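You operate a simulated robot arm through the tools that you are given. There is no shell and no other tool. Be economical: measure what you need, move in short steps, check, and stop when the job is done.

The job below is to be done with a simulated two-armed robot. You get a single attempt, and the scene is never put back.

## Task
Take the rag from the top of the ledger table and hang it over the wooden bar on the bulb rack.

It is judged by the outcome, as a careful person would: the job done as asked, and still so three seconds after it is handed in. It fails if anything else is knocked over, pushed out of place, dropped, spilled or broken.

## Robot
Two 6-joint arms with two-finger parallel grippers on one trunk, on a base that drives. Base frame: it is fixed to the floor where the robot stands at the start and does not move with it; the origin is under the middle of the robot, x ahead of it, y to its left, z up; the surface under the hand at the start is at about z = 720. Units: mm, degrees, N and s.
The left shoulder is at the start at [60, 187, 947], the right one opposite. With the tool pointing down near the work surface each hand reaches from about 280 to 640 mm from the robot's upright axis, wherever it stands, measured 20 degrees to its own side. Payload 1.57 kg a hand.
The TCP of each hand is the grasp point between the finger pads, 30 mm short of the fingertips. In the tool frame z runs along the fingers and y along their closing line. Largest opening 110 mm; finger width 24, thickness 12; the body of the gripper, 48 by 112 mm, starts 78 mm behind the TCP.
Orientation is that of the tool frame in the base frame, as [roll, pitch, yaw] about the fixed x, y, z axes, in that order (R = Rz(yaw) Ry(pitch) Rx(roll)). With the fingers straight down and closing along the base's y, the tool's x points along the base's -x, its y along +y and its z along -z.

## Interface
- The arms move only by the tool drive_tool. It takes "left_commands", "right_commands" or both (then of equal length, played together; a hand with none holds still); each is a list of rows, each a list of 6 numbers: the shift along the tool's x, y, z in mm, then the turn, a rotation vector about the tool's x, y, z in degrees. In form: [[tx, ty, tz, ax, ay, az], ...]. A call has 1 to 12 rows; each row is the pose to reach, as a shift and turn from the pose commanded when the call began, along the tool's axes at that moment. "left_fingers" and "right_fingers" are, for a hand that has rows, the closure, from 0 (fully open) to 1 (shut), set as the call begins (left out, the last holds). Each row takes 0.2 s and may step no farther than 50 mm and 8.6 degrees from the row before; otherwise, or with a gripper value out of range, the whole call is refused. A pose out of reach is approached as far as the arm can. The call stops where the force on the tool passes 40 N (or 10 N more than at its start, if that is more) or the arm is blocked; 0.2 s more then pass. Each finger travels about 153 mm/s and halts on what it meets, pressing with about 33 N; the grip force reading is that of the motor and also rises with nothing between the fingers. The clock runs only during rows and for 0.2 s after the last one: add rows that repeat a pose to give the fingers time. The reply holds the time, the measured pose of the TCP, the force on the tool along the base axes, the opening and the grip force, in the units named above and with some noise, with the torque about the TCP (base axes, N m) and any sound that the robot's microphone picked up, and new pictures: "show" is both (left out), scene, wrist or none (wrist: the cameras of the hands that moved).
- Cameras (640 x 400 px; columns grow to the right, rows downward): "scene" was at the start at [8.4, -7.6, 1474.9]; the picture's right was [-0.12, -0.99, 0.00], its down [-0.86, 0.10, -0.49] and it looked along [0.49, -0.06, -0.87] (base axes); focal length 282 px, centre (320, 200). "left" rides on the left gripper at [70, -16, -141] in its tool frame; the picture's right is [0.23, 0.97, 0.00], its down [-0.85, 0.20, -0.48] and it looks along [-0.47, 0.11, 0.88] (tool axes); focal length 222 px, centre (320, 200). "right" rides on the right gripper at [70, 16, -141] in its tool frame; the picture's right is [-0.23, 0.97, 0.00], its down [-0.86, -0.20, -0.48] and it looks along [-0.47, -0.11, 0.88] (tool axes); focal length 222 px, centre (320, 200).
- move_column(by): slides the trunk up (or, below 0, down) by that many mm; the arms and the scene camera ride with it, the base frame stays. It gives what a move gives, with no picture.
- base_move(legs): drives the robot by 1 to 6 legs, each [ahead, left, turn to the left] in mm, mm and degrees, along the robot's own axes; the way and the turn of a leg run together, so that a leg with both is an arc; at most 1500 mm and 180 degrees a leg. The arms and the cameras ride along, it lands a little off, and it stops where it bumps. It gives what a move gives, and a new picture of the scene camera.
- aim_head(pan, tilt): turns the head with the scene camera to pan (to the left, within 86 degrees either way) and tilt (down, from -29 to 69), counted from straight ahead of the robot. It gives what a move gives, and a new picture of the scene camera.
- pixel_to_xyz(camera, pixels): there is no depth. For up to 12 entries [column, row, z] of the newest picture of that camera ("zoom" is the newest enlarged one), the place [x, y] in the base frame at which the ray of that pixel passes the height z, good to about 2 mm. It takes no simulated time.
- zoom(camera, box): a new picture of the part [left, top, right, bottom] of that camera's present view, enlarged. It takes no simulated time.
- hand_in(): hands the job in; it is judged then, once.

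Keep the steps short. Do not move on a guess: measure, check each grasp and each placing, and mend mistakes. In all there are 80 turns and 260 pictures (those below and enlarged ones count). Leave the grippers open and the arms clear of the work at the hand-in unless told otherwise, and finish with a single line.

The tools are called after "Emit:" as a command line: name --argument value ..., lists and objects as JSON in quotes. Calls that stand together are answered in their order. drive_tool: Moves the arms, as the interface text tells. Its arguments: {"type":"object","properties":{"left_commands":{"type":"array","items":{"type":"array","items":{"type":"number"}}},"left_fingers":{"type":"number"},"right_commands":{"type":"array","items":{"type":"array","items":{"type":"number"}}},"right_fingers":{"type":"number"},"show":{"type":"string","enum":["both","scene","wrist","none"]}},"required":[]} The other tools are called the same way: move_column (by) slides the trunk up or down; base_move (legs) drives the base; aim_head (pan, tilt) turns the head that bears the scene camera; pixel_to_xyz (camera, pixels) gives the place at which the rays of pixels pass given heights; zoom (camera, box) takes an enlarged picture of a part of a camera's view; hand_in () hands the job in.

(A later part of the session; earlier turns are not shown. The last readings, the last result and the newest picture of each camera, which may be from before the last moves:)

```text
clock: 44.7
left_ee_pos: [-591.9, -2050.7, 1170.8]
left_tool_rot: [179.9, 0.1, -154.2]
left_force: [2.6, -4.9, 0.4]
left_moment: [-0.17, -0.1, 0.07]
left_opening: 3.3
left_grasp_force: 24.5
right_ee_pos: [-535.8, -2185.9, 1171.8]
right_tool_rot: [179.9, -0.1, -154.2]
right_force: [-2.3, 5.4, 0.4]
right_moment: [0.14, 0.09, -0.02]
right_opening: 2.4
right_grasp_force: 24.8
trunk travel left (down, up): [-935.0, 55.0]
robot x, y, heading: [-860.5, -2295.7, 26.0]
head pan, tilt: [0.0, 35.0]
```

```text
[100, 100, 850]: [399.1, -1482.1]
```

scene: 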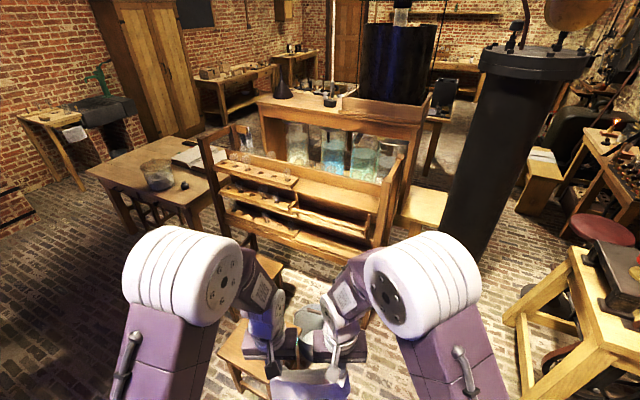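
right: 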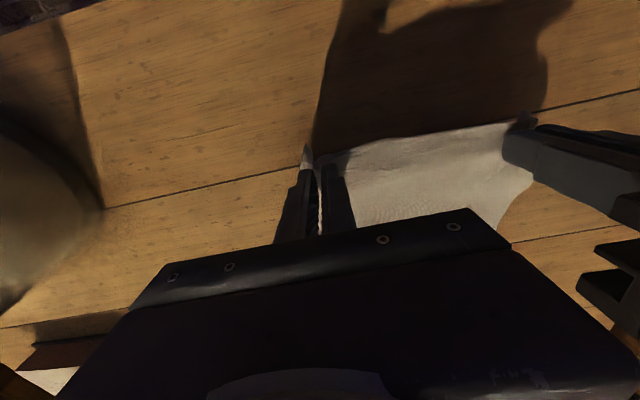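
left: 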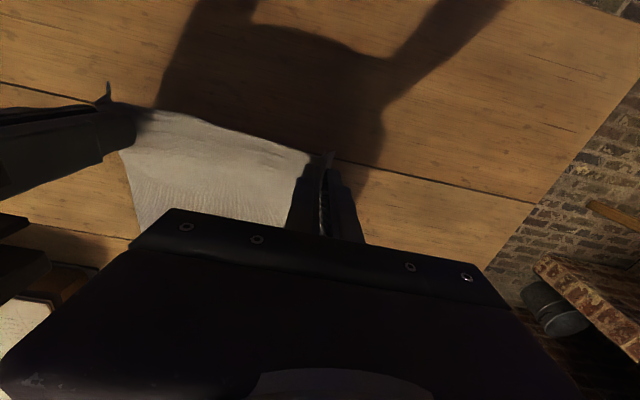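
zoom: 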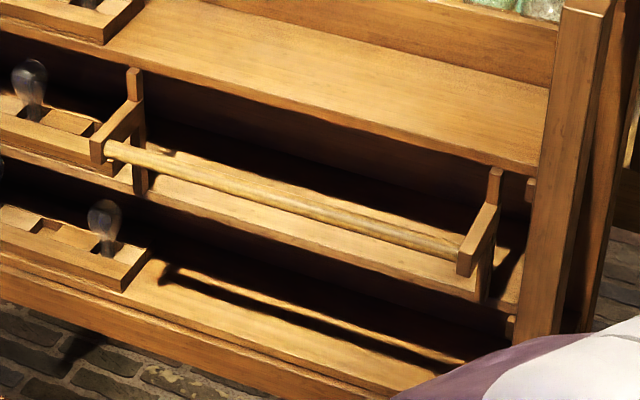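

A clear view: the bar runs from zoom (108,150) to (463,250), and the brackets carry it in front of the shelves. I'll triangulate with rays here.

Emit:
pixel_to_xyz --camera "zoom" --pixels '[[108, 150, 800], [108, 150, 900], [108, 150, 1000], [463, 250, 800], [463, 250, 900], [463, 250, 1000], [540, 170, 1000], [545, 90, 1000], [520, 340, 700]]'

Emit:
aim_head --pan 0 --tilt 55

```text
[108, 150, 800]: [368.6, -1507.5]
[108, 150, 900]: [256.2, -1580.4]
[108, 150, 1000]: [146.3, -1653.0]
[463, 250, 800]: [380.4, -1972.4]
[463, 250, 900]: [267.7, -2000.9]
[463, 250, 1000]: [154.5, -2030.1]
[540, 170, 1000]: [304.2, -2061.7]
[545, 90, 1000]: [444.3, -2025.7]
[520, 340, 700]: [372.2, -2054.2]
```

```text
clock: 45.5
left_ee_pos: [-592.4, -2050.9, 1169.3]
left_tool_rot: [-180.0, 0.1, -154.1]
left_force: [2.5, -5.6, -0.6]
left_moment: [-0.16, -0.05, 0.06]
left_opening: 3.0
left_grasp_force: 24.7
right_ee_pos: [-535.9, -2185.9, 1173.0]
right_tool_rot: [180.0, 0.0, -154.3]
right_force: [-2.6, 5.3, -0.3]
right_moment: [0.14, 0.06, 0.0]
right_opening: 2.3
right_grasp_force: 23.6
trunk travel left (down, up): [-935.0, 55.0]
robot x, y, heading: [-859.8, -2295.7, 25.8]
head pan, tilt: [0.0, 55.0]
```

scene: 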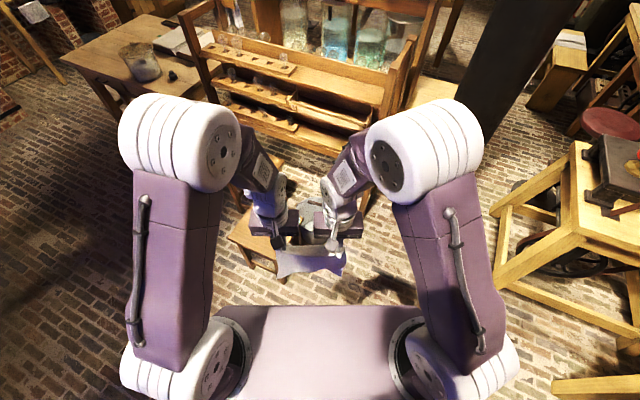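

The bar triangulates to x≈223, z≈932, running from y≈-1604 to y≈-2010, with the shelf face about 80 mm behind it. The stools and bucket block a square approach. I'll stand at about (-98,-2273) with heading 50° and turn the held edge 50° so it lies parallel to the bar. First I'll rotate the hands about their midpoint, raising them slightly, in free space.

Emit:
drive_tool --left_commands '[[-26.8, -7.6, -8, 0, 0, 8.33], [-53.4, -16.8, -16, 0, 0, 16.67], [-79.4, -27.4, -25, 0, 0, 25], [-104.8, -39.3, -33, 0, 0, 33.33], [-129.5, -52.5, -42, 0, 0, 41.67], [-152.9, -67.1, -50, 0, 0, 50], [-152.9, -67.1, -50, 0, 0, 50]]' --right_commands '[[-5.6, -6, -8, 0, 0, 8.33], [-11.4, -10.6, -16, 0, 0, 16.67], [-17.6, -13.6, -25, 0, 0, 25], [-24.6, -15.3, -33, 0, 0, 33.33], [-32.5, -15.5, -42, 0, 0, 41.67], [-41.1, -14.9, -50, 0, 0, 50], [-41.1, -14.9, -50, 0, 0, 50]]'

```text
clock: 47.1
left_ee_pos: [-425.4, -2050.8, 1221.2]
left_tool_rot: [-179.9, 0.0, 155.7]
left_force: [-2.5, -7.2, 0.1]
left_moment: [-0.25, 0.11, 0.12]
left_opening: 3.2
left_grasp_force: 24.1
right_ee_pos: [-492.8, -2181.7, 1222.6]
right_tool_rot: [179.8, 0.0, 155.6]
right_force: [3.1, 7.2, 0.3]
right_moment: [0.24, -0.11, 0.01]
right_opening: 2.4
right_grasp_force: 24.1
trunk travel left (down, up): [-935.0, 55.0]
robot x, y, heading: [-859.1, -2295.6, 25.7]
head pan, tilt: [0.0, 55.0]
```

scene: 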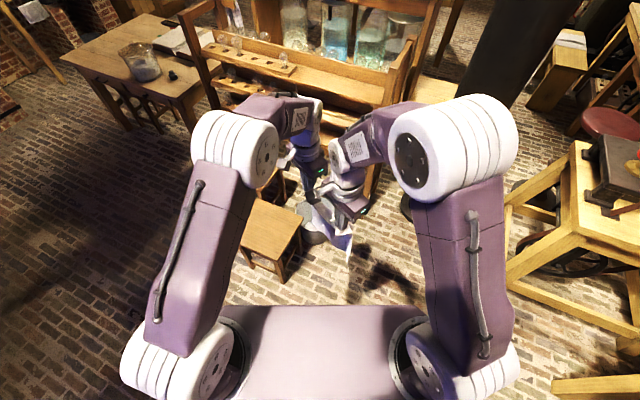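
right: 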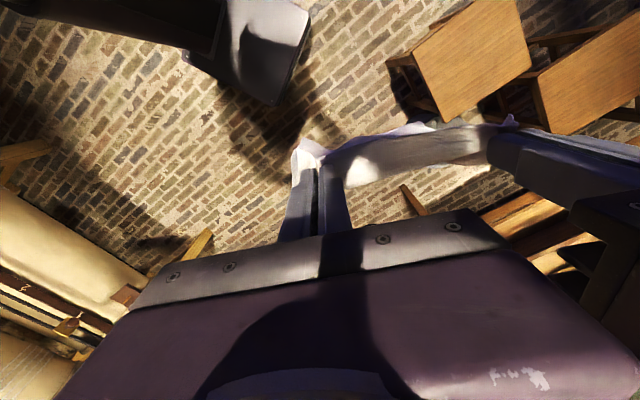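
left: 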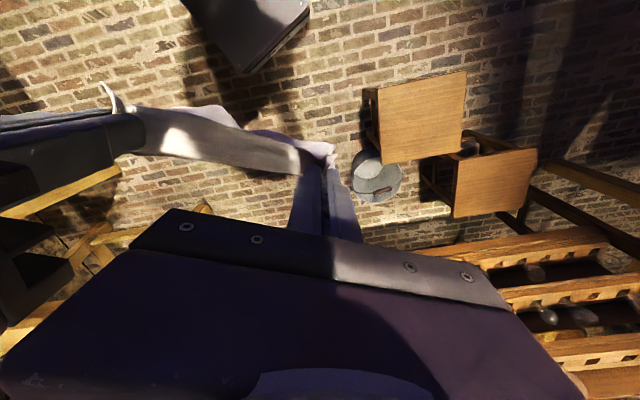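

Both hands still hold the rag and the edge is turned. I'll cross-check the bucket and my base front in the left camera, then raise the trunk 50 and turn left 24°.

Emit:
pixel_to_xyz --camera "left" --pixels '[[378, 178, 260], [378, 178, 200], [352, 178, 260], [404, 178, 260], [380, 162, 450], [245, 75, 300], [310, 10, 300], [245, 75, 1100], [310, 10, 1100]]'

Emit:
move_column --by 52

Emit:
base_move --legs '[[0, 0, 24.3]]'

```text
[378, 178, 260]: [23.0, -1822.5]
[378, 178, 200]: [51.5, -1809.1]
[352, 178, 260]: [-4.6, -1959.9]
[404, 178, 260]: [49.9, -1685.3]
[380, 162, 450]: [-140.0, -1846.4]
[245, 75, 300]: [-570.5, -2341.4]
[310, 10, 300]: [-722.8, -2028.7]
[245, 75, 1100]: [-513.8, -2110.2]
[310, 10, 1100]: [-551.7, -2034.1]
```

```text
clock: 48.1
left_ee_pos: [-424.9, -2049.2, 1271.6]
left_tool_rot: [-180.0, 0.0, 155.8]
left_force: [-3.0, -7.6, 0.2]
left_moment: [-0.22, 0.14, 0.13]
left_opening: 3.1
left_grasp_force: 24.1
right_ee_pos: [-493.4, -2180.8, 1274.5]
right_tool_rot: [180.0, 0.0, 155.9]
right_force: [3.4, 8.0, -0.7]
right_moment: [0.26, -0.08, 0.01]
right_opening: 2.5
right_grasp_force: 23.3
trunk travel left (down, up): [-987.0, 3.0]
robot x, y, heading: [-856.1, -2297.0, 25.8]
head pan, tilt: [0.0, 55.0]
```

```text
clock: 49.7
left_ee_pos: [-563.2, -1892.6, 1271.2]
left_tool_rot: [-180.0, 0.0, -180.0]
left_force: [-0.8, -8.4, 0.8]
left_moment: [-0.28, -0.02, 0.09]
left_opening: 2.8
left_grasp_force: 24.3
right_ee_pos: [-571.8, -2040.2, 1274.8]
right_tool_rot: [179.9, 0.0, -179.8]
right_force: [0.6, 8.6, -0.6]
right_moment: [0.27, 0.01, -0.02]
right_opening: 2.3
right_grasp_force: 23.9
trunk travel left (down, up): [-987.0, 3.0]
robot x, y, heading: [-863.0, -2297.7, 50.2]
head pan, tilt: [0.0, 55.0]
```

scene: 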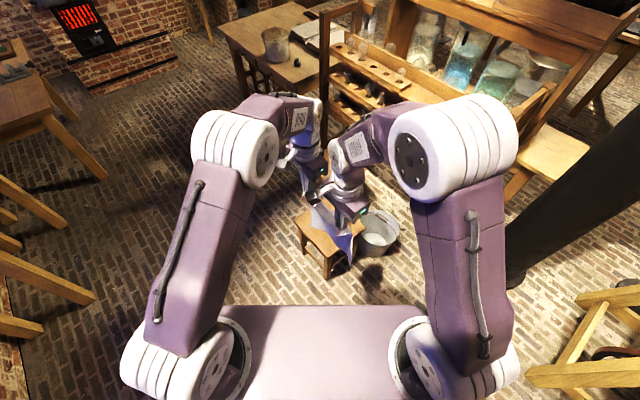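

In the left camera my base front shows about 240 mm ahead of centre, so there is room. I'll drive most of the way (ahead 340, right 400) and look.

Emit:
base_move --legs '[[340, -400, 0]]'

Emit:
drive_tool --left_commands '[[0, 0, 0, 0, 0, 0]]' --right_commands '[[0, 0, 0, 0, 0, 0]]' --show "wrist"

```text
clock: 52.8
left_ee_pos: [-41.8, -1885.9, 1272.3]
left_tool_rot: [180.0, 0.1, 179.9]
left_force: [0.0, -8.4, 0.1]
left_moment: [-0.24, -0.01, 0.05]
left_opening: 3.1
left_grasp_force: 24.3
right_ee_pos: [-51.3, -2030.7, 1275.9]
right_tool_rot: [179.9, 0.1, 179.8]
right_force: [-0.2, 7.4, -0.4]
right_moment: [0.26, 0.01, -0.06]
right_opening: 2.3
right_grasp_force: 23.6
trunk travel left (down, up): [-987.0, 3.0]
robot x, y, heading: [-335.0, -2286.8, 49.8]
head pan, tilt: [0.0, 55.0]
```

scene: 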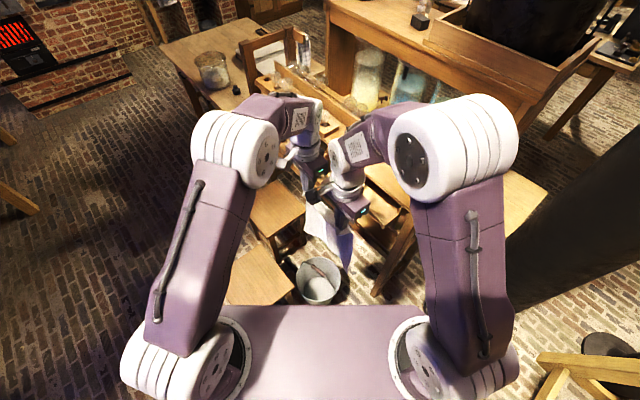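

```text
clock: 53.2
left_ee_pos: [-39.5, -1885.9, 1272.2]
left_tool_rot: [-179.9, -0.1, 179.7]
left_force: [-1.3, -5.8, -0.2]
left_moment: [-0.2, -0.01, 0.07]
left_opening: 3.4
left_grasp_force: 24.5
right_ee_pos: [-48.2, -2031.3, 1274.5]
right_tool_rot: [179.8, 0.1, 179.8]
right_force: [-0.3, 5.9, 0.1]
right_moment: [0.16, 0.01, -0.04]
right_opening: 2.4
right_grasp_force: 23.5
trunk travel left (down, up): [-987.0, 3.0]
robot x, y, heading: [-336.9, -2283.6, 49.9]
head pan, tilt: [0.0, 55.0]
```

right: 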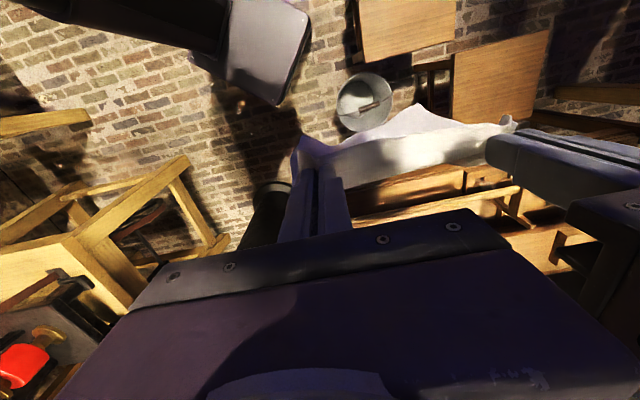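
left: 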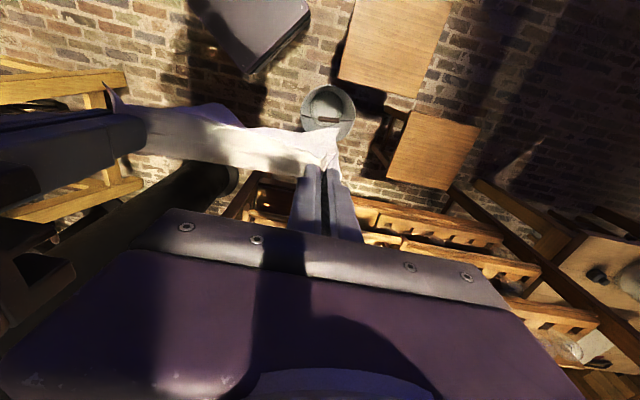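

The right camera now shows the bar at about (355,222)–(520,188). I'll check its place at z≈932, along with the bucket.

Emit:
pixel_to_xyz --camera "right" --pixels '[[518, 188, 932], [518, 188, 900], [380, 217, 932], [380, 217, 900], [450, 202, 932], [366, 97, 260], [338, 108, 260], [393, 92, 260], [366, 74, 260]]'

Emit:
zoom --camera "right" --box '[260, 140, 580, 280]'

```text
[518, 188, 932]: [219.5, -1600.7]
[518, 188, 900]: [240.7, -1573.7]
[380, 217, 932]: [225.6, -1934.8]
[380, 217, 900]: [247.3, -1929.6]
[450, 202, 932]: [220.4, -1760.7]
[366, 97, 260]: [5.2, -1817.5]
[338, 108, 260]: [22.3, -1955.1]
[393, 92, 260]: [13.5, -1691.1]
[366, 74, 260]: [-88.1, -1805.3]
```

```text
2.00 times, centred on (420, 210) of right
```

zoom: 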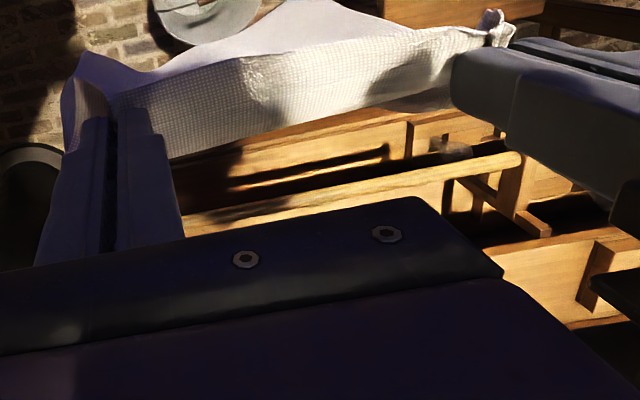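

The bar is confirmed at x≈222, z≈932, with its near end at y≈-1601. I'll drive right 175 and ahead 80, then check the bucket clearance.

Emit:
base_move --legs '[[80, -175, 0]]'

Emit:
drive_tool --left_commands '[[0, 0, 0, 0, 0, 0]]' --right_commands '[[0, 0, 0, 0, 0, 0]]' --show "wrist"

```text
clock: 54.7
left_ee_pos: [142.6, -1937.2, 1272.6]
left_tool_rot: [-180.0, 0.2, 179.6]
left_force: [-0.7, -8.0, -0.3]
left_moment: [-0.26, -0.04, 0.07]
left_opening: 3.1
left_grasp_force: 24.3
right_ee_pos: [132.0, -2083.6, 1275.4]
right_tool_rot: [-180.0, 0.1, 179.5]
right_force: [0.1, 8.0, 0.6]
right_moment: [0.23, -0.03, -0.05]
right_opening: 2.3
right_grasp_force: 24.1
trunk travel left (down, up): [-987.0, 3.0]
robot x, y, heading: [-146.4, -2333.9, 49.2]
head pan, tilt: [0.0, 55.0]
```

scene: 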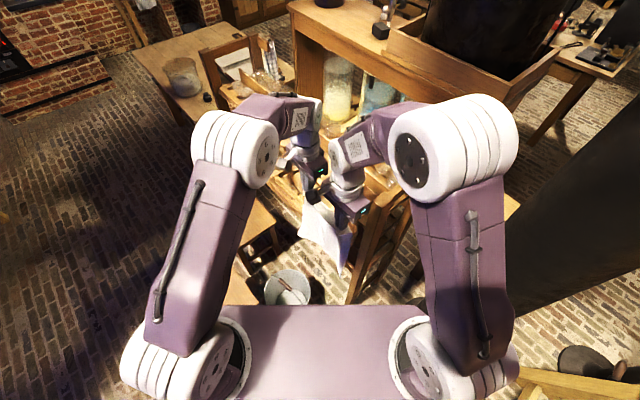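

```text
clock: 55.1
left_ee_pos: [147.7, -1939.5, 1273.3]
left_tool_rot: [-179.9, 0.0, 179.4]
left_force: [0.5, -5.8, 1.0]
left_moment: [-0.14, 0.02, 0.04]
left_opening: 3.0
left_grasp_force: 24.4
right_ee_pos: [139.0, -2085.4, 1274.8]
right_tool_rot: [179.8, -0.1, 179.5]
right_force: [0.2, 5.4, -0.7]
right_moment: [0.2, 0.01, -0.04]
right_opening: 2.5
right_grasp_force: 23.8
trunk travel left (down, up): [-987.0, 3.0]
robot x, y, heading: [-153.3, -2340.4, 49.6]
head pan, tilt: [0.0, 55.0]
```

right: 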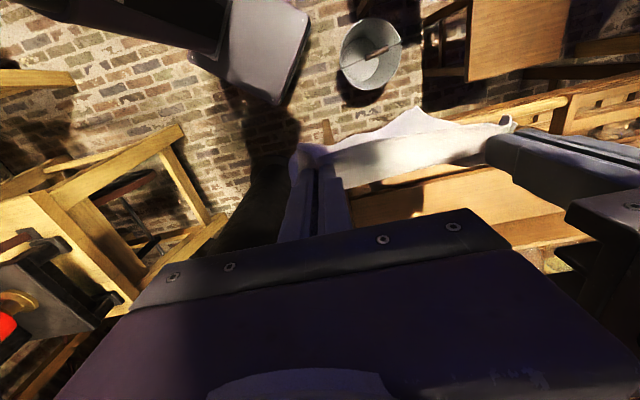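
left: 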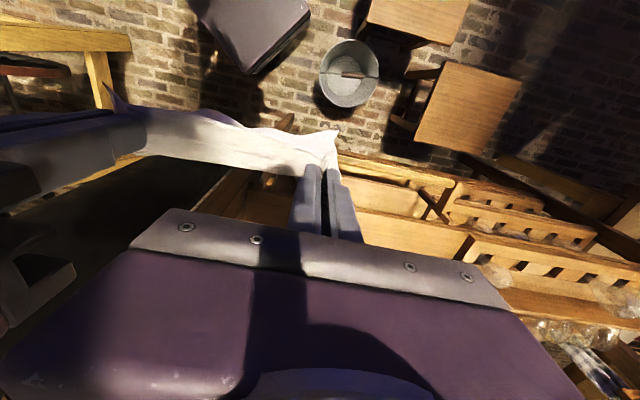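

There is still good clearance between my base (left camera corner at (310,10)) and the bucket. I'll drive ahead 62.

Emit:
base_move --legs '[[62, 0, 0]]'

Emit:
drive_tool --left_commands '[[0, 0, 0, 0, 0, 0]]' --right_commands '[[0, 0, 0, 0, 0, 0]]' --show "wrist"

```text
clock: 56.1
left_ee_pos: [175.4, -1901.7, 1276.7]
left_tool_rot: [179.6, 0.3, 179.4]
left_force: [-1.2, -7.7, 0.6]
left_moment: [-0.14, -0.1, 0.08]
left_opening: 3.1
left_grasp_force: 24.2
right_ee_pos: [167.8, -2049.1, 1278.7]
right_tool_rot: [179.4, 0.4, 179.4]
right_force: [-0.3, 5.5, 0.6]
right_moment: [0.28, -0.07, -0.02]
right_opening: 2.5
right_grasp_force: 23.2
trunk travel left (down, up): [-987.0, 3.0]
robot x, y, heading: [-115.8, -2293.1, 49.4]
head pan, tilt: [0.0, 55.0]
```

scene: 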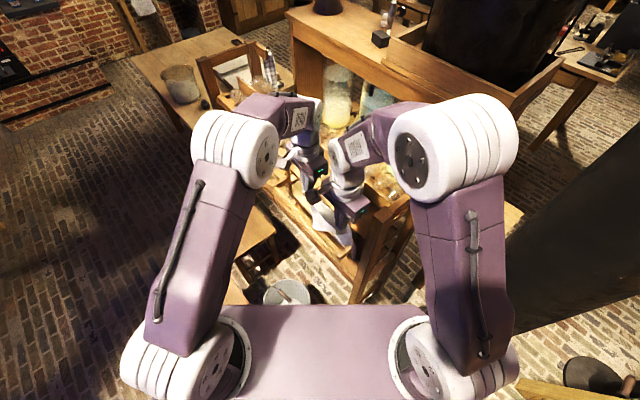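

```text
clock: 56.5
left_ee_pos: [189.8, -1888.4, 1269.5]
left_tool_rot: [-179.8, -0.2, 179.4]
left_force: [0.6, -5.6, -0.5]
left_moment: [-0.24, 0.03, 0.05]
left_opening: 2.9
left_grasp_force: 23.8
right_ee_pos: [182.4, -2034.0, 1274.0]
right_tool_rot: [179.9, -0.2, 179.3]
right_force: [1.0, 6.0, -0.7]
right_moment: [0.14, 0.07, -0.05]
right_opening: 2.3
right_grasp_force: 23.7
trunk travel left (down, up): [-987.0, 3.0]
robot x, y, heading: [-114.2, -2292.0, 49.4]
head pan, tilt: [0.0, 55.0]
```

right: 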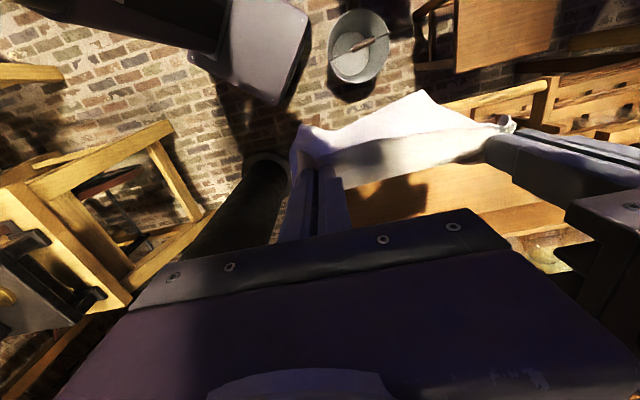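
left: 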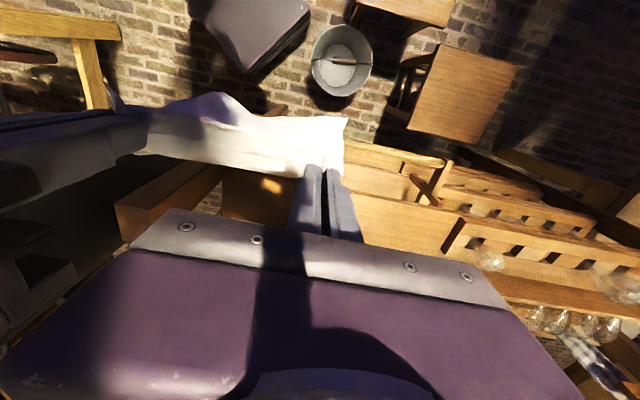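

Everything is clear. The edge is parallel to the bar, about 35 mm in front of it. I'll lift 25 mm more, then move the hands over the bar toward the rack (+x ~70) and sideways (+y 71).

Emit:
drive_tool --left_commands '[[0, 0, -25, 0, 0, 0], [-17, 18, -25, 0, 0, 0], [-34, 36, -25, 0, 0, 0], [-51, 54, -25, 0, 0, 0], [-68, 71, -25, 0, 0, 0], [-68, 71, -25, 0, 0, 0]]' --right_commands '[[0, 0, -25, 0, 0, 0], [-19, 18, -25, 0, 0, 0], [-38, 36, -25, 0, 0, 0], [-57, 54, -25, 0, 0, 0], [-76, 71, -25, 0, 0, 0], [-76, 71, -25, 0, 0, 0]]'

```text
clock: 57.9
left_ee_pos: [233.5, -1834.7, 1294.1]
left_tool_rot: [-179.9, -0.1, 179.4]
left_force: [0.0, 0.2, -0.5]
left_moment: [0.0, -0.02, -0.03]
left_opening: 3.0
left_grasp_force: 24.1
left hand out of reach, approached as far as the arm can: row 5, 6
right_ee_pos: [255.1, -1970.1, 1298.2]
right_tool_rot: [-180.0, 0.0, 179.4]
right_force: [-0.9, -0.3, -0.7]
right_moment: [-0.02, 0.02, -0.01]
right_opening: 2.4
right_grasp_force: 23.6
trunk travel left (down, up): [-987.0, 3.0]
robot x, y, heading: [-111.0, -2290.7, 49.2]
head pan, tilt: [0.0, 55.0]
```

scene: 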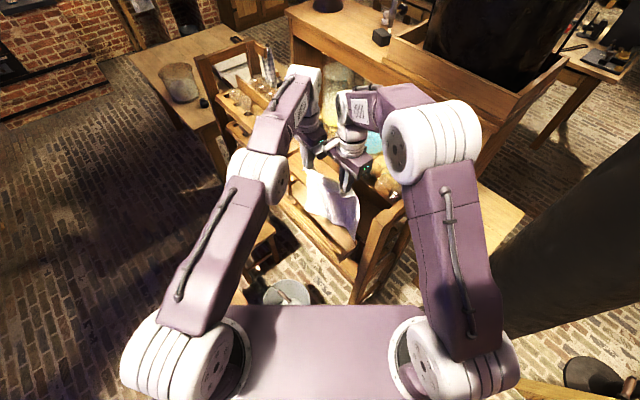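
right: 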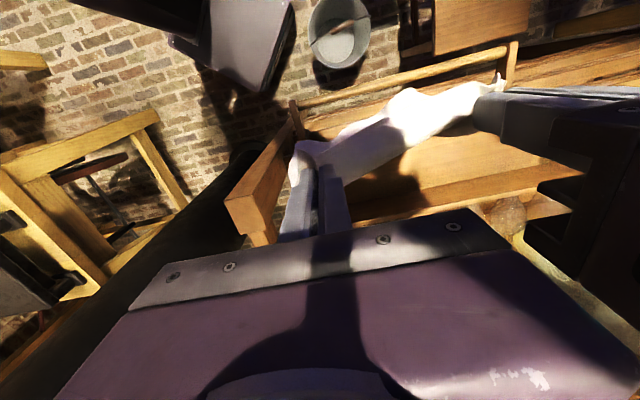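
left: 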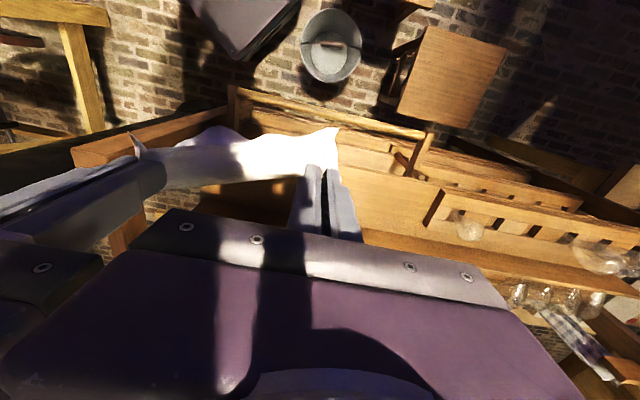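

The left hand reached its limit at (233,-1835). Wrist views show the cloth now hanging behind the bar line. I'll verify the bar, base and bucket positions in this clear view before nudging the base ahead.

Emit:
pixel_to_xyz --camera "left" --pixels '[[240, 92, 932], [430, 135, 932], [334, 113, 932], [262, 58, 300], [300, 2, 300], [262, 58, 100], [300, 2, 100], [301, 45, 260], [330, 85, 200], [345, 250, 1000]]'

Emit:
pixel_to_xyz --camera "right" --pixels '[[300, 103, 932], [512, 48, 932], [400, 76, 932], [245, 92, 300], [293, 5, 300], [310, 45, 260], [228, 200, 1100], [290, 130, 1100]]'

```text
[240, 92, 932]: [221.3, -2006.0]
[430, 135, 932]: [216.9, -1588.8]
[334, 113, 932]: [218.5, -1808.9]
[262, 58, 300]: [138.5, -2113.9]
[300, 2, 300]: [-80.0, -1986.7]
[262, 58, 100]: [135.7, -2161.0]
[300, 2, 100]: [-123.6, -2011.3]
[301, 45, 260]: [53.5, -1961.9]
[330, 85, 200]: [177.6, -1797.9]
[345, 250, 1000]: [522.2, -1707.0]
```

```text
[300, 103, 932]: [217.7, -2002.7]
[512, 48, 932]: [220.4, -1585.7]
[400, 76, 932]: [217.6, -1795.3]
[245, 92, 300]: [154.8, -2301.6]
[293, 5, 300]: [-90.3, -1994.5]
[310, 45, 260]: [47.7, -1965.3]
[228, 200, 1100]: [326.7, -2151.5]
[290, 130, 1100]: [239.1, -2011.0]
```

The bar is confirmed again at x≈219. The left hand's reach should improve lower relative to the shoulder, so I'll lower both hands 45 mm (the cloth bottom stays just above the bar) and see whether the left gets to x≈258.

Emit:
drive_tool --left_commands '[[0, 0, 20, 0, 0, 0], [0, 0, 40, 0, 0, 0], [0, 0, 45, 0, 0, 0]]' --right_commands '[[0, 0, 20, 0, 0, 0], [0, 0, 40, 0, 0, 0], [0, 0, 45, 0, 0, 0]]' --show "none"

```text
clock: 58.7
left_ee_pos: [234.1, -1836.7, 1249.9]
left_tool_rot: [-180.0, -0.1, 179.4]
left_force: [0.6, 0.1, 0.1]
left_moment: [0.02, -0.01, -0.01]
left_opening: 2.9
left_grasp_force: 24.3
right_ee_pos: [253.4, -1969.3, 1253.2]
right_tool_rot: [179.9, 0.0, 179.5]
right_force: [-1.1, 0.2, 0.3]
right_moment: [-0.02, 0.02, -0.01]
right_opening: 2.2
right_grasp_force: 23.9
trunk travel left (down, up): [-987.0, 3.0]
robot x, y, heading: [-112.2, -2292.2, 49.5]
head pan, tilt: [0.0, 55.0]
```

Emit:
drive_tool --left_commands '[[-12, 6, 0, 0, 0, 0], [-26, 12, 0, 0, 0, 0], [-26, 12, 0, 0, 0, 0]]' --right_commands '[[-3, 4, 0, 0, 0, 0], [-6, 8, 0, 0, 0, 0], [-6, 8, 0, 0, 0, 0]]'

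```text
clock: 59.5
left_ee_pos: [239.2, -1836.3, 1249.4]
left_tool_rot: [179.9, 0.1, 179.3]
left_force: [-1.1, -0.5, 0.0]
left_moment: [0.02, -0.04, 0.0]
left_opening: 2.7
left_grasp_force: 24.3
left hand out of reach, approached as far as the arm can: row 1, 2, 3
right_ee_pos: [258.6, -1961.3, 1253.6]
right_tool_rot: [179.8, 0.0, 179.5]
right_force: [-0.3, -0.2, 0.7]
right_moment: [0.03, 0.02, 0.0]
right_opening: 2.2
right_grasp_force: 24.0
trunk travel left (down, up): [-987.0, 3.0]
robot x, y, heading: [-115.6, -2291.2, 49.2]
head pan, tilt: [0.0, 55.0]
```

scene: 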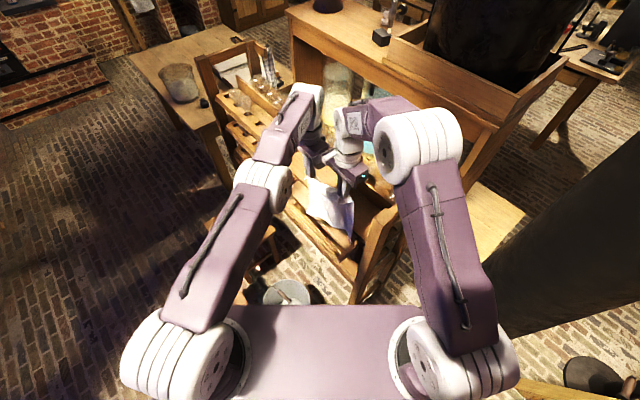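
right: 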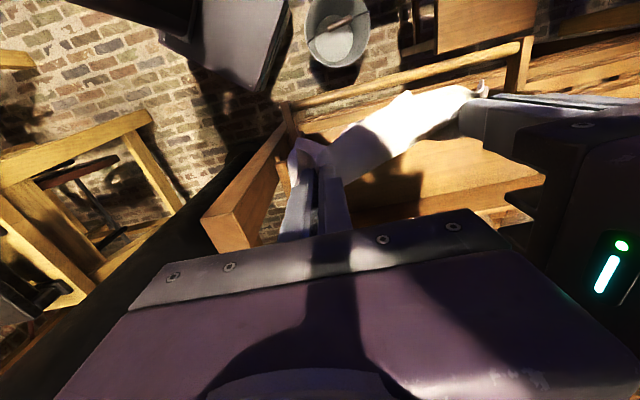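
left: 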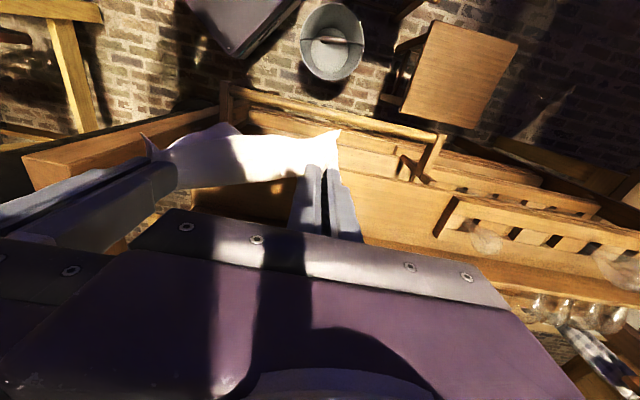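

The cloth is behind the bar in both views, but the left side by only ~20 mm, and the right hand is close to the end post. I'll nudge the base ahead 22 mm, which moves both hands away from both.

Emit:
base_move --legs '[[22, 0, 0]]'

Emit:
drive_tool --left_commands '[[0, 0, 0, 0, 0, 0]]' --right_commands '[[0, 0, 0, 0, 0, 0]]' --show "wrist"

```text
clock: 60.3
left_ee_pos: [248.3, -1823.1, 1253.4]
left_tool_rot: [179.8, 0.2, 179.4]
left_force: [-0.6, 0.1, 0.0]
left_moment: [0.03, -0.05, -0.05]
left_opening: 3.0
left_grasp_force: 24.7
right_ee_pos: [269.1, -1948.7, 1256.9]
right_tool_rot: [179.8, 0.3, 179.5]
right_force: [-0.4, -0.6, -0.3]
right_moment: [0.06, -0.06, -0.05]
right_opening: 2.5
right_grasp_force: 23.8
trunk travel left (down, up): [-987.0, 3.0]
robot x, y, heading: [-98.6, -2278.8, 49.3]
head pan, tilt: [0.0, 55.0]
```

scene: 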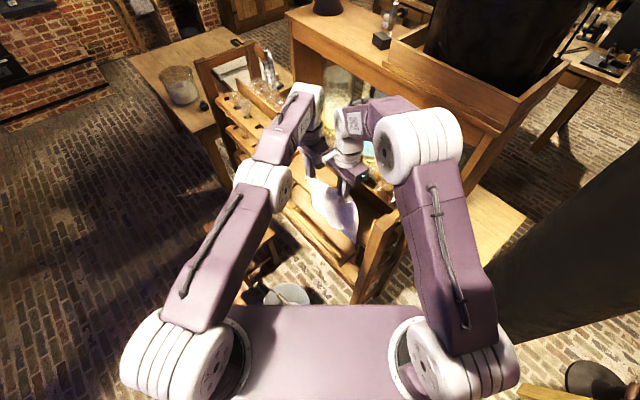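

```text
clock: 60.7
left_ee_pos: [255.7, -1816.6, 1247.7]
left_tool_rot: [-179.9, -0.1, 179.3]
left_force: [-0.5, -0.3, 0.2]
left_moment: [-0.03, -0.03, 0.0]
left_opening: 3.2
left_grasp_force: 24.4
right_ee_pos: [275.9, -1939.9, 1252.9]
right_tool_rot: [-180.0, -0.1, 179.5]
right_force: [0.3, 0.6, 0.0]
right_moment: [-0.02, 0.03, 0.01]
right_opening: 2.2
right_grasp_force: 23.5
trunk travel left (down, up): [-987.0, 3.0]
robot x, y, heading: [-96.4, -2278.4, 49.5]
head pan, tilt: [0.0, 55.0]
```

right: 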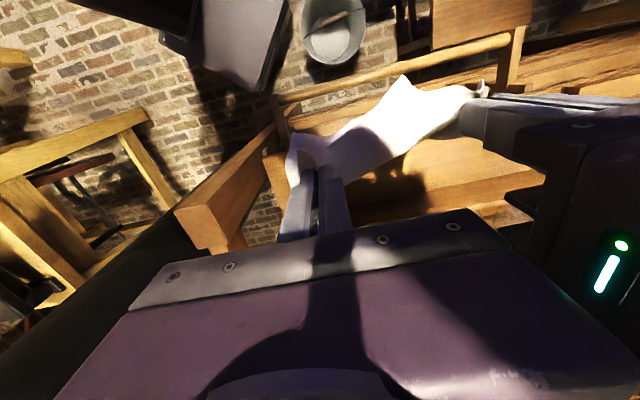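
left: 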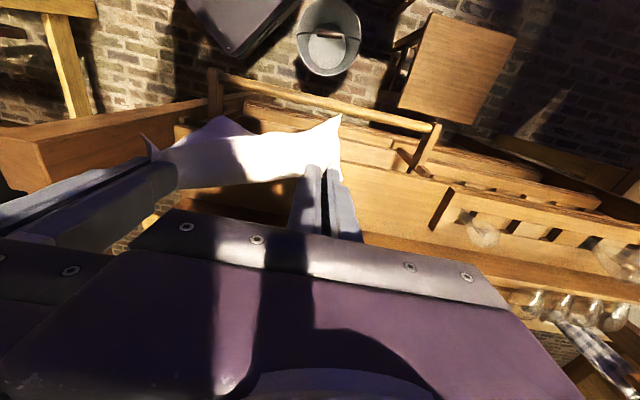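

Emit:
pixel_to_xyz --camera "left" --pixels '[[340, 115, 940], [340, 115, 1000], [340, 115, 1220], [400, 182, 1000], [400, 235, 1000], [220, 118, 940], [600, 203, 1000], [435, 160, 800]]'

Emit:
zoom --camera "left" --box '[140, 60, 480, 240]'

Emit:
zoom --camera "right" --box '[240, 30, 560, 240]'

```text
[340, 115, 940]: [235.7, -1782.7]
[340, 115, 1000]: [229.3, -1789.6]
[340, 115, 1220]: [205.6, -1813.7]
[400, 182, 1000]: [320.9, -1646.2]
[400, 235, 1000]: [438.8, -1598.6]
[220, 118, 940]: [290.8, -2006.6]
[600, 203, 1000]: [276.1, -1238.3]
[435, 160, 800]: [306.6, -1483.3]
```

```text
1.88 times, centred on (310, 150) of left
```

zoom: 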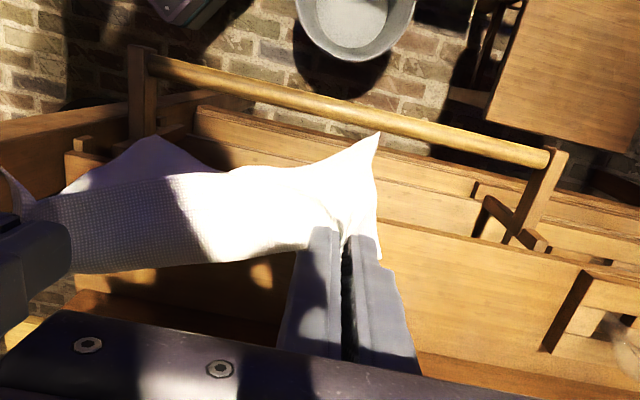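

```text
1.90 times, centred on (400, 135) of right
```

zoom: 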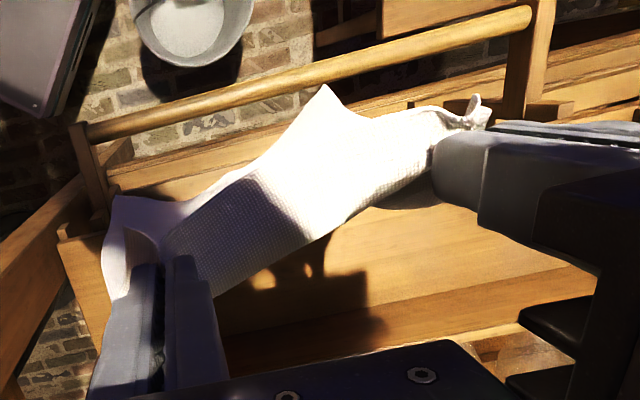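

The top shelf edge is at x≈320 and the cloth's lower right corner at x≈291. I'll pull the right hand back 22 mm to sit mid-gap, then lower both 70 mm.

Emit:
drive_tool --left_commands '[[0, 0, 0, 0, 0, 0], [0, 0, 0, 0, 0, 0], [0, 0, 20, 0, 0, 0], [0, 0, 40, 0, 0, 0], [0, 0, 60, 0, 0, 0], [0, 0, 75, 0, 0, 0]]' --right_commands '[[11, 0, 0, 0, 0, 0], [22, 0, 0, 0, 0, 0], [22, 0, 20, 0, 0, 0], [22, 0, 40, 0, 0, 0], [22, 0, 60, 0, 0, 0], [22, 0, 75, 0, 0, 0]]'

```text
clock: 62.1
left_ee_pos: [253.4, -1821.5, 1174.2]
left_tool_rot: [180.0, -0.1, 179.4]
left_force: [-0.4, -0.6, 0.3]
left_moment: [0.0, 0.02, -0.04]
left_opening: 3.0
left_grasp_force: 24.1
right_ee_pos: [251.3, -1941.0, 1177.6]
right_tool_rot: [179.9, 0.0, 179.5]
right_force: [-0.4, 0.0, -0.3]
right_moment: [0.0, 0.03, 0.05]
right_opening: 2.4
right_grasp_force: 24.3
trunk travel left (down, up): [-987.0, 3.0]
robot x, y, heading: [-101.9, -2276.4, 49.3]
head pan, tilt: [0.0, 55.0]
```

scene: 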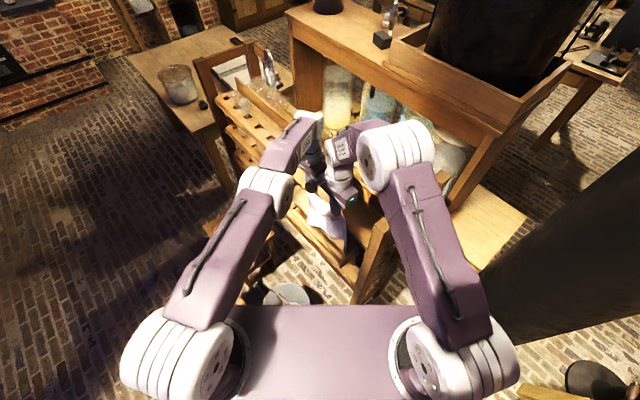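
right: 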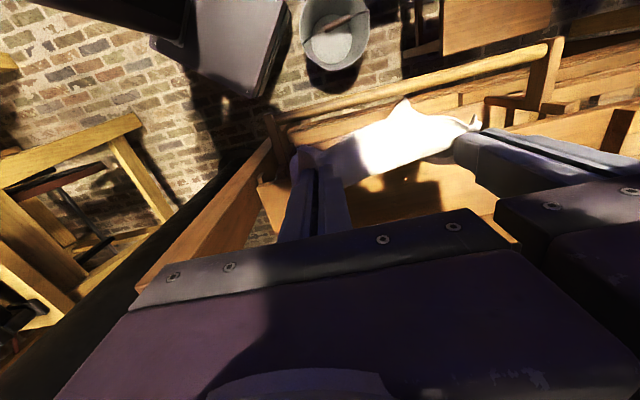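
left: 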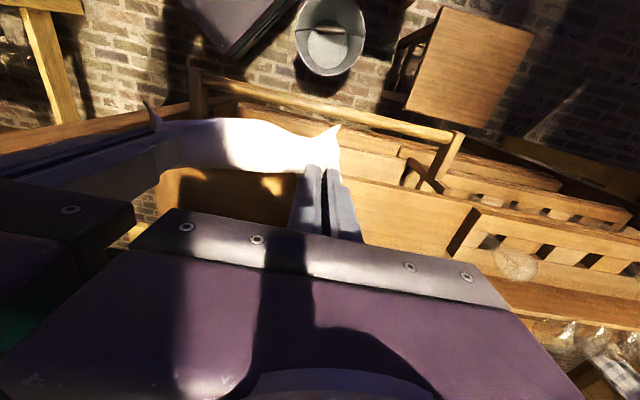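

All forces are near zero. The hands are only about 120 mm apart (bodies 112 wide), so I'll spread them to ~140 and lower another 70 mm.

Emit:
drive_tool --left_commands '[[0, 4, 0, 0, 0, 0], [0, 8, 20, 0, 0, 0], [0, 8, 40, 0, 0, 0], [0, 8, 60, 0, 0, 0], [0, 8, 70, 0, 0, 0]]' --right_commands '[[0, -8, 0, 0, 0, 0], [0, -12, 20, 0, 0, 0], [0, -12, 40, 0, 0, 0], [0, -12, 60, 0, 0, 0], [0, -12, 70, 0, 0, 0]]'

```text
clock: 63.3
left_ee_pos: [241.0, -1821.3, 1108.3]
left_tool_rot: [-179.9, 0.1, 179.3]
left_force: [0.4, -1.0, 0.5]
left_moment: [0.01, -0.01, 0.01]
left_opening: 2.9
left_grasp_force: 24.1
left hand out of reach, approached as far as the arm can: row 2, 3, 4, 5
right_ee_pos: [251.1, -1954.6, 1108.9]
right_tool_rot: [179.9, 0.1, 179.6]
right_force: [-0.2, -0.1, 0.3]
right_moment: [-0.01, 0.01, -0.03]
right_opening: 2.4
right_grasp_force: 23.9
trunk travel left (down, up): [-987.0, 3.0]
robot x, y, heading: [-100.2, -2276.3, 49.3]
head pan, tilt: [0.0, 55.0]
```

scene: 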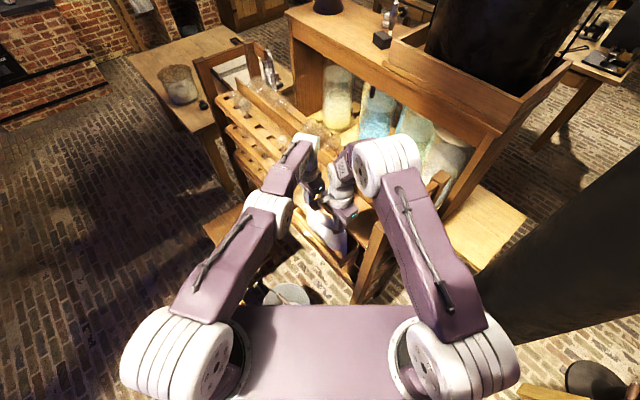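
right: 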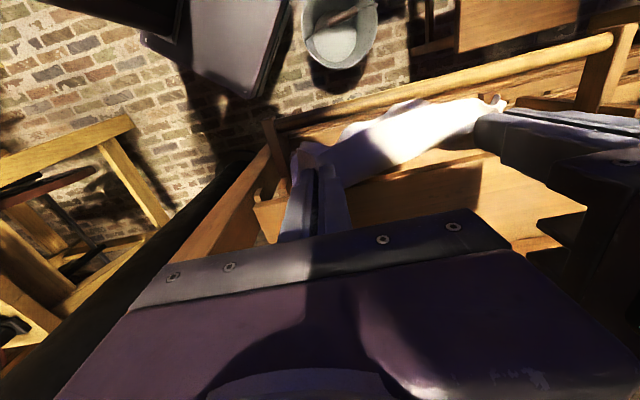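
left: 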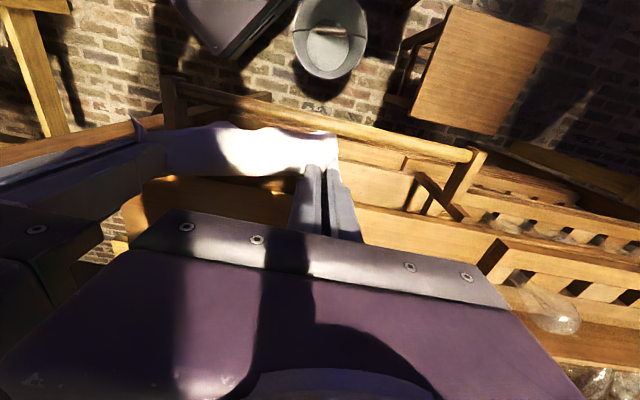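

I'll zoom to verify that the cloth passes behind the bar along its whole width.

Emit:
zoom --camera "left" --box '[140, 70, 480, 220]'

Emit:
zoom --camera "right" --box '[240, 30, 640, 230]'

Emit:
zoom --camera "scene" --box '[240, 150, 420, 270]'

```text
1.88 times, centred on (310, 145) of left
```

zoom: 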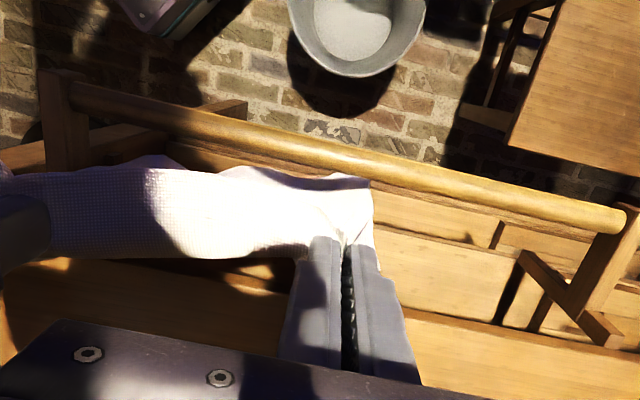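

```text
1.60 times, centred on (440, 130) of right
```

zoom: 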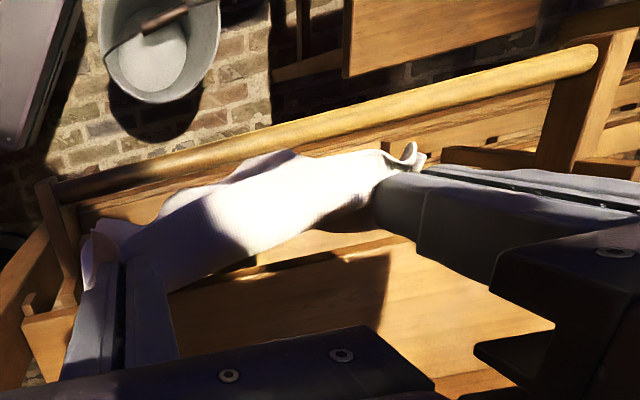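

```text
3.33 times, centred on (330, 210) of scene
```

zoom: 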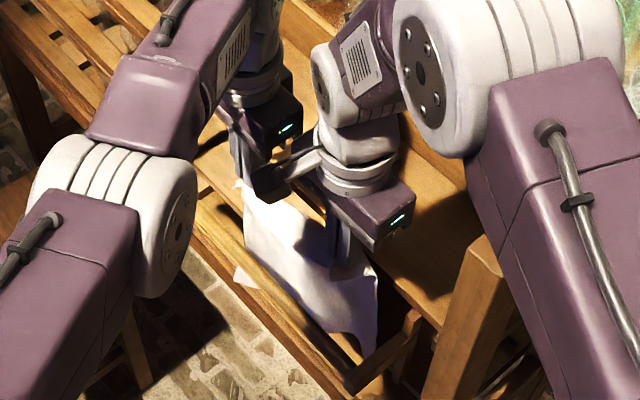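

The cloth hangs behind and below the bar across its full width. About 156 mm lies between grip and bar, with ~136 mm below the bar. Now I'll bring the hands forward over the bar in an arc, so the cloth lies over it.

Emit:
drive_tool --left_commands '[[20, 0, 0, 0, 0, 0], [45, 0, 0, 0, 0, 0], [70, 0, 6, 0, 0, 0], [96, 0, 18, 0, 0, 0], [122, 0, 36, 0, 0, 0], [122, 0, 36, 0, 0, 0]]' --right_commands '[[24, 0, 0, 0, 0, 0], [51, 0, 0, 0, 0, 0], [78, 0, 6, 0, 0, 0], [105, 0, 18, 0, 0, 0], [132, 0, 36, 0, 0, 0], [132, 0, 36, 0, 0, 0]]'

Emit:
zoom --camera "scene" --box '[220, 150, 440, 290]'

```text
clock: 64.4
left_ee_pos: [194.9, -1789.5, 1070.8]
left_tool_rot: [-178.7, -0.9, 179.4]
left_force: [-5.5, -17.8, 1.6]
left_moment: [-0.57, 0.19, 0.17]
left_opening: 2.9
left_grasp_force: 23.6
left hand out of reach, approached as far as the arm can: row 1, 2, 3, 4, 5
right_ee_pos: [140.1, -1943.5, 1088.0]
right_tool_rot: [178.1, 0.4, 179.5]
right_force: [6.2, 18.1, -2.6]
right_moment: [0.55, -0.21, -0.02]
right_opening: 2.2
right_grasp_force: 23.3
trunk travel left (down, up): [-987.0, 3.0]
robot x, y, heading: [-101.0, -2275.2, 49.3]
head pan, tilt: [0.0, 55.0]
stopped in row 5 (right hand): the force on the tool passed its limit at 41 N (the readings are from after the stop); the commanded pose is now the measured one
```

scene: 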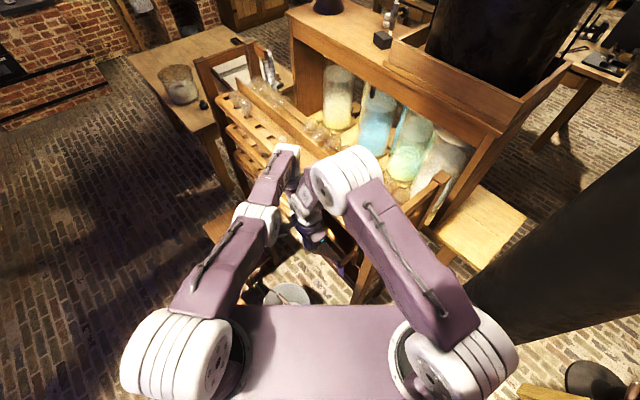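
right: 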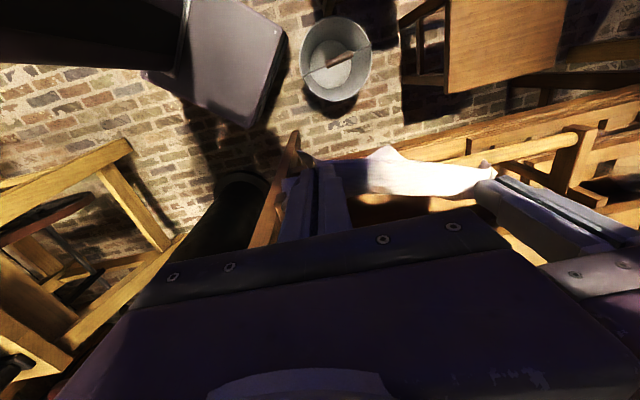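
left: 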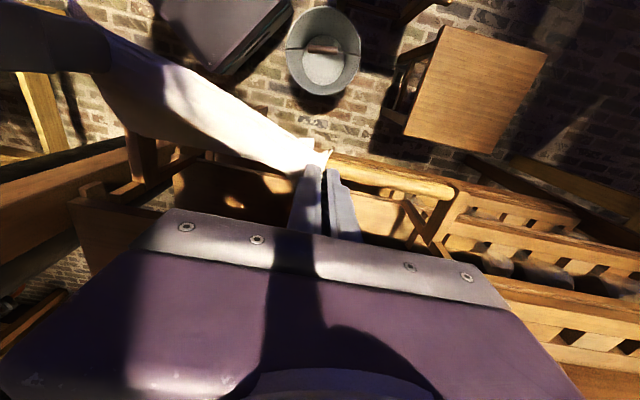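

```text
2.86 times, centred on (330, 220) of scene
```

zoom: 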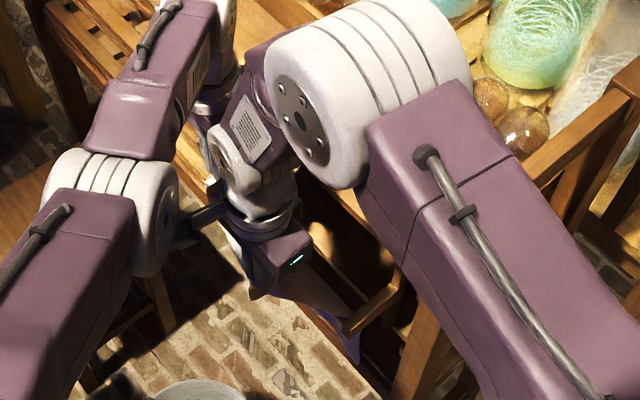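

The left arm hit a joint limit and lagged, so the cloth is pulled diagonally at 18 N. I'll realign the right hand with the left (x back to ~193, closer in y), then use the base itself to carry both hands forward (-x).

Emit:
drive_tool --right_commands '[[-15, 5, 4, 0, 0, 0], [-35, 8, 10, 0, 0, 0], [-53, 10, 14, 0, 0, 0], [-53, 10, 14, 0, 0, 0]]'

```text
clock: 65.4
left_ee_pos: [198.5, -1787.9, 1072.4]
left_tool_rot: [-179.1, -0.6, 179.4]
left_force: [0.2, -3.3, 0.0]
left_moment: [-0.13, -0.03, 0.02]
left_opening: 2.8
left_grasp_force: 24.6
right_ee_pos: [192.6, -1940.5, 1073.1]
right_tool_rot: [179.1, 0.2, 179.5]
right_force: [0.0, 2.4, -1.0]
right_moment: [0.08, 0.02, -0.02]
right_opening: 2.2
right_grasp_force: 23.7
trunk travel left (down, up): [-987.0, 3.0]
robot x, y, heading: [-104.1, -2277.1, 49.4]
head pan, tilt: [0.0, 55.0]
```

scene: 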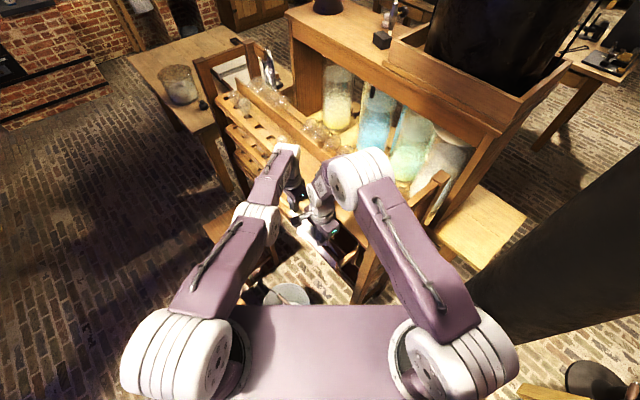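
right: 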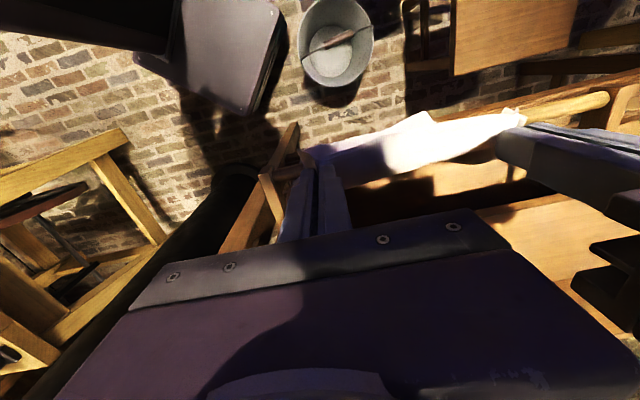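

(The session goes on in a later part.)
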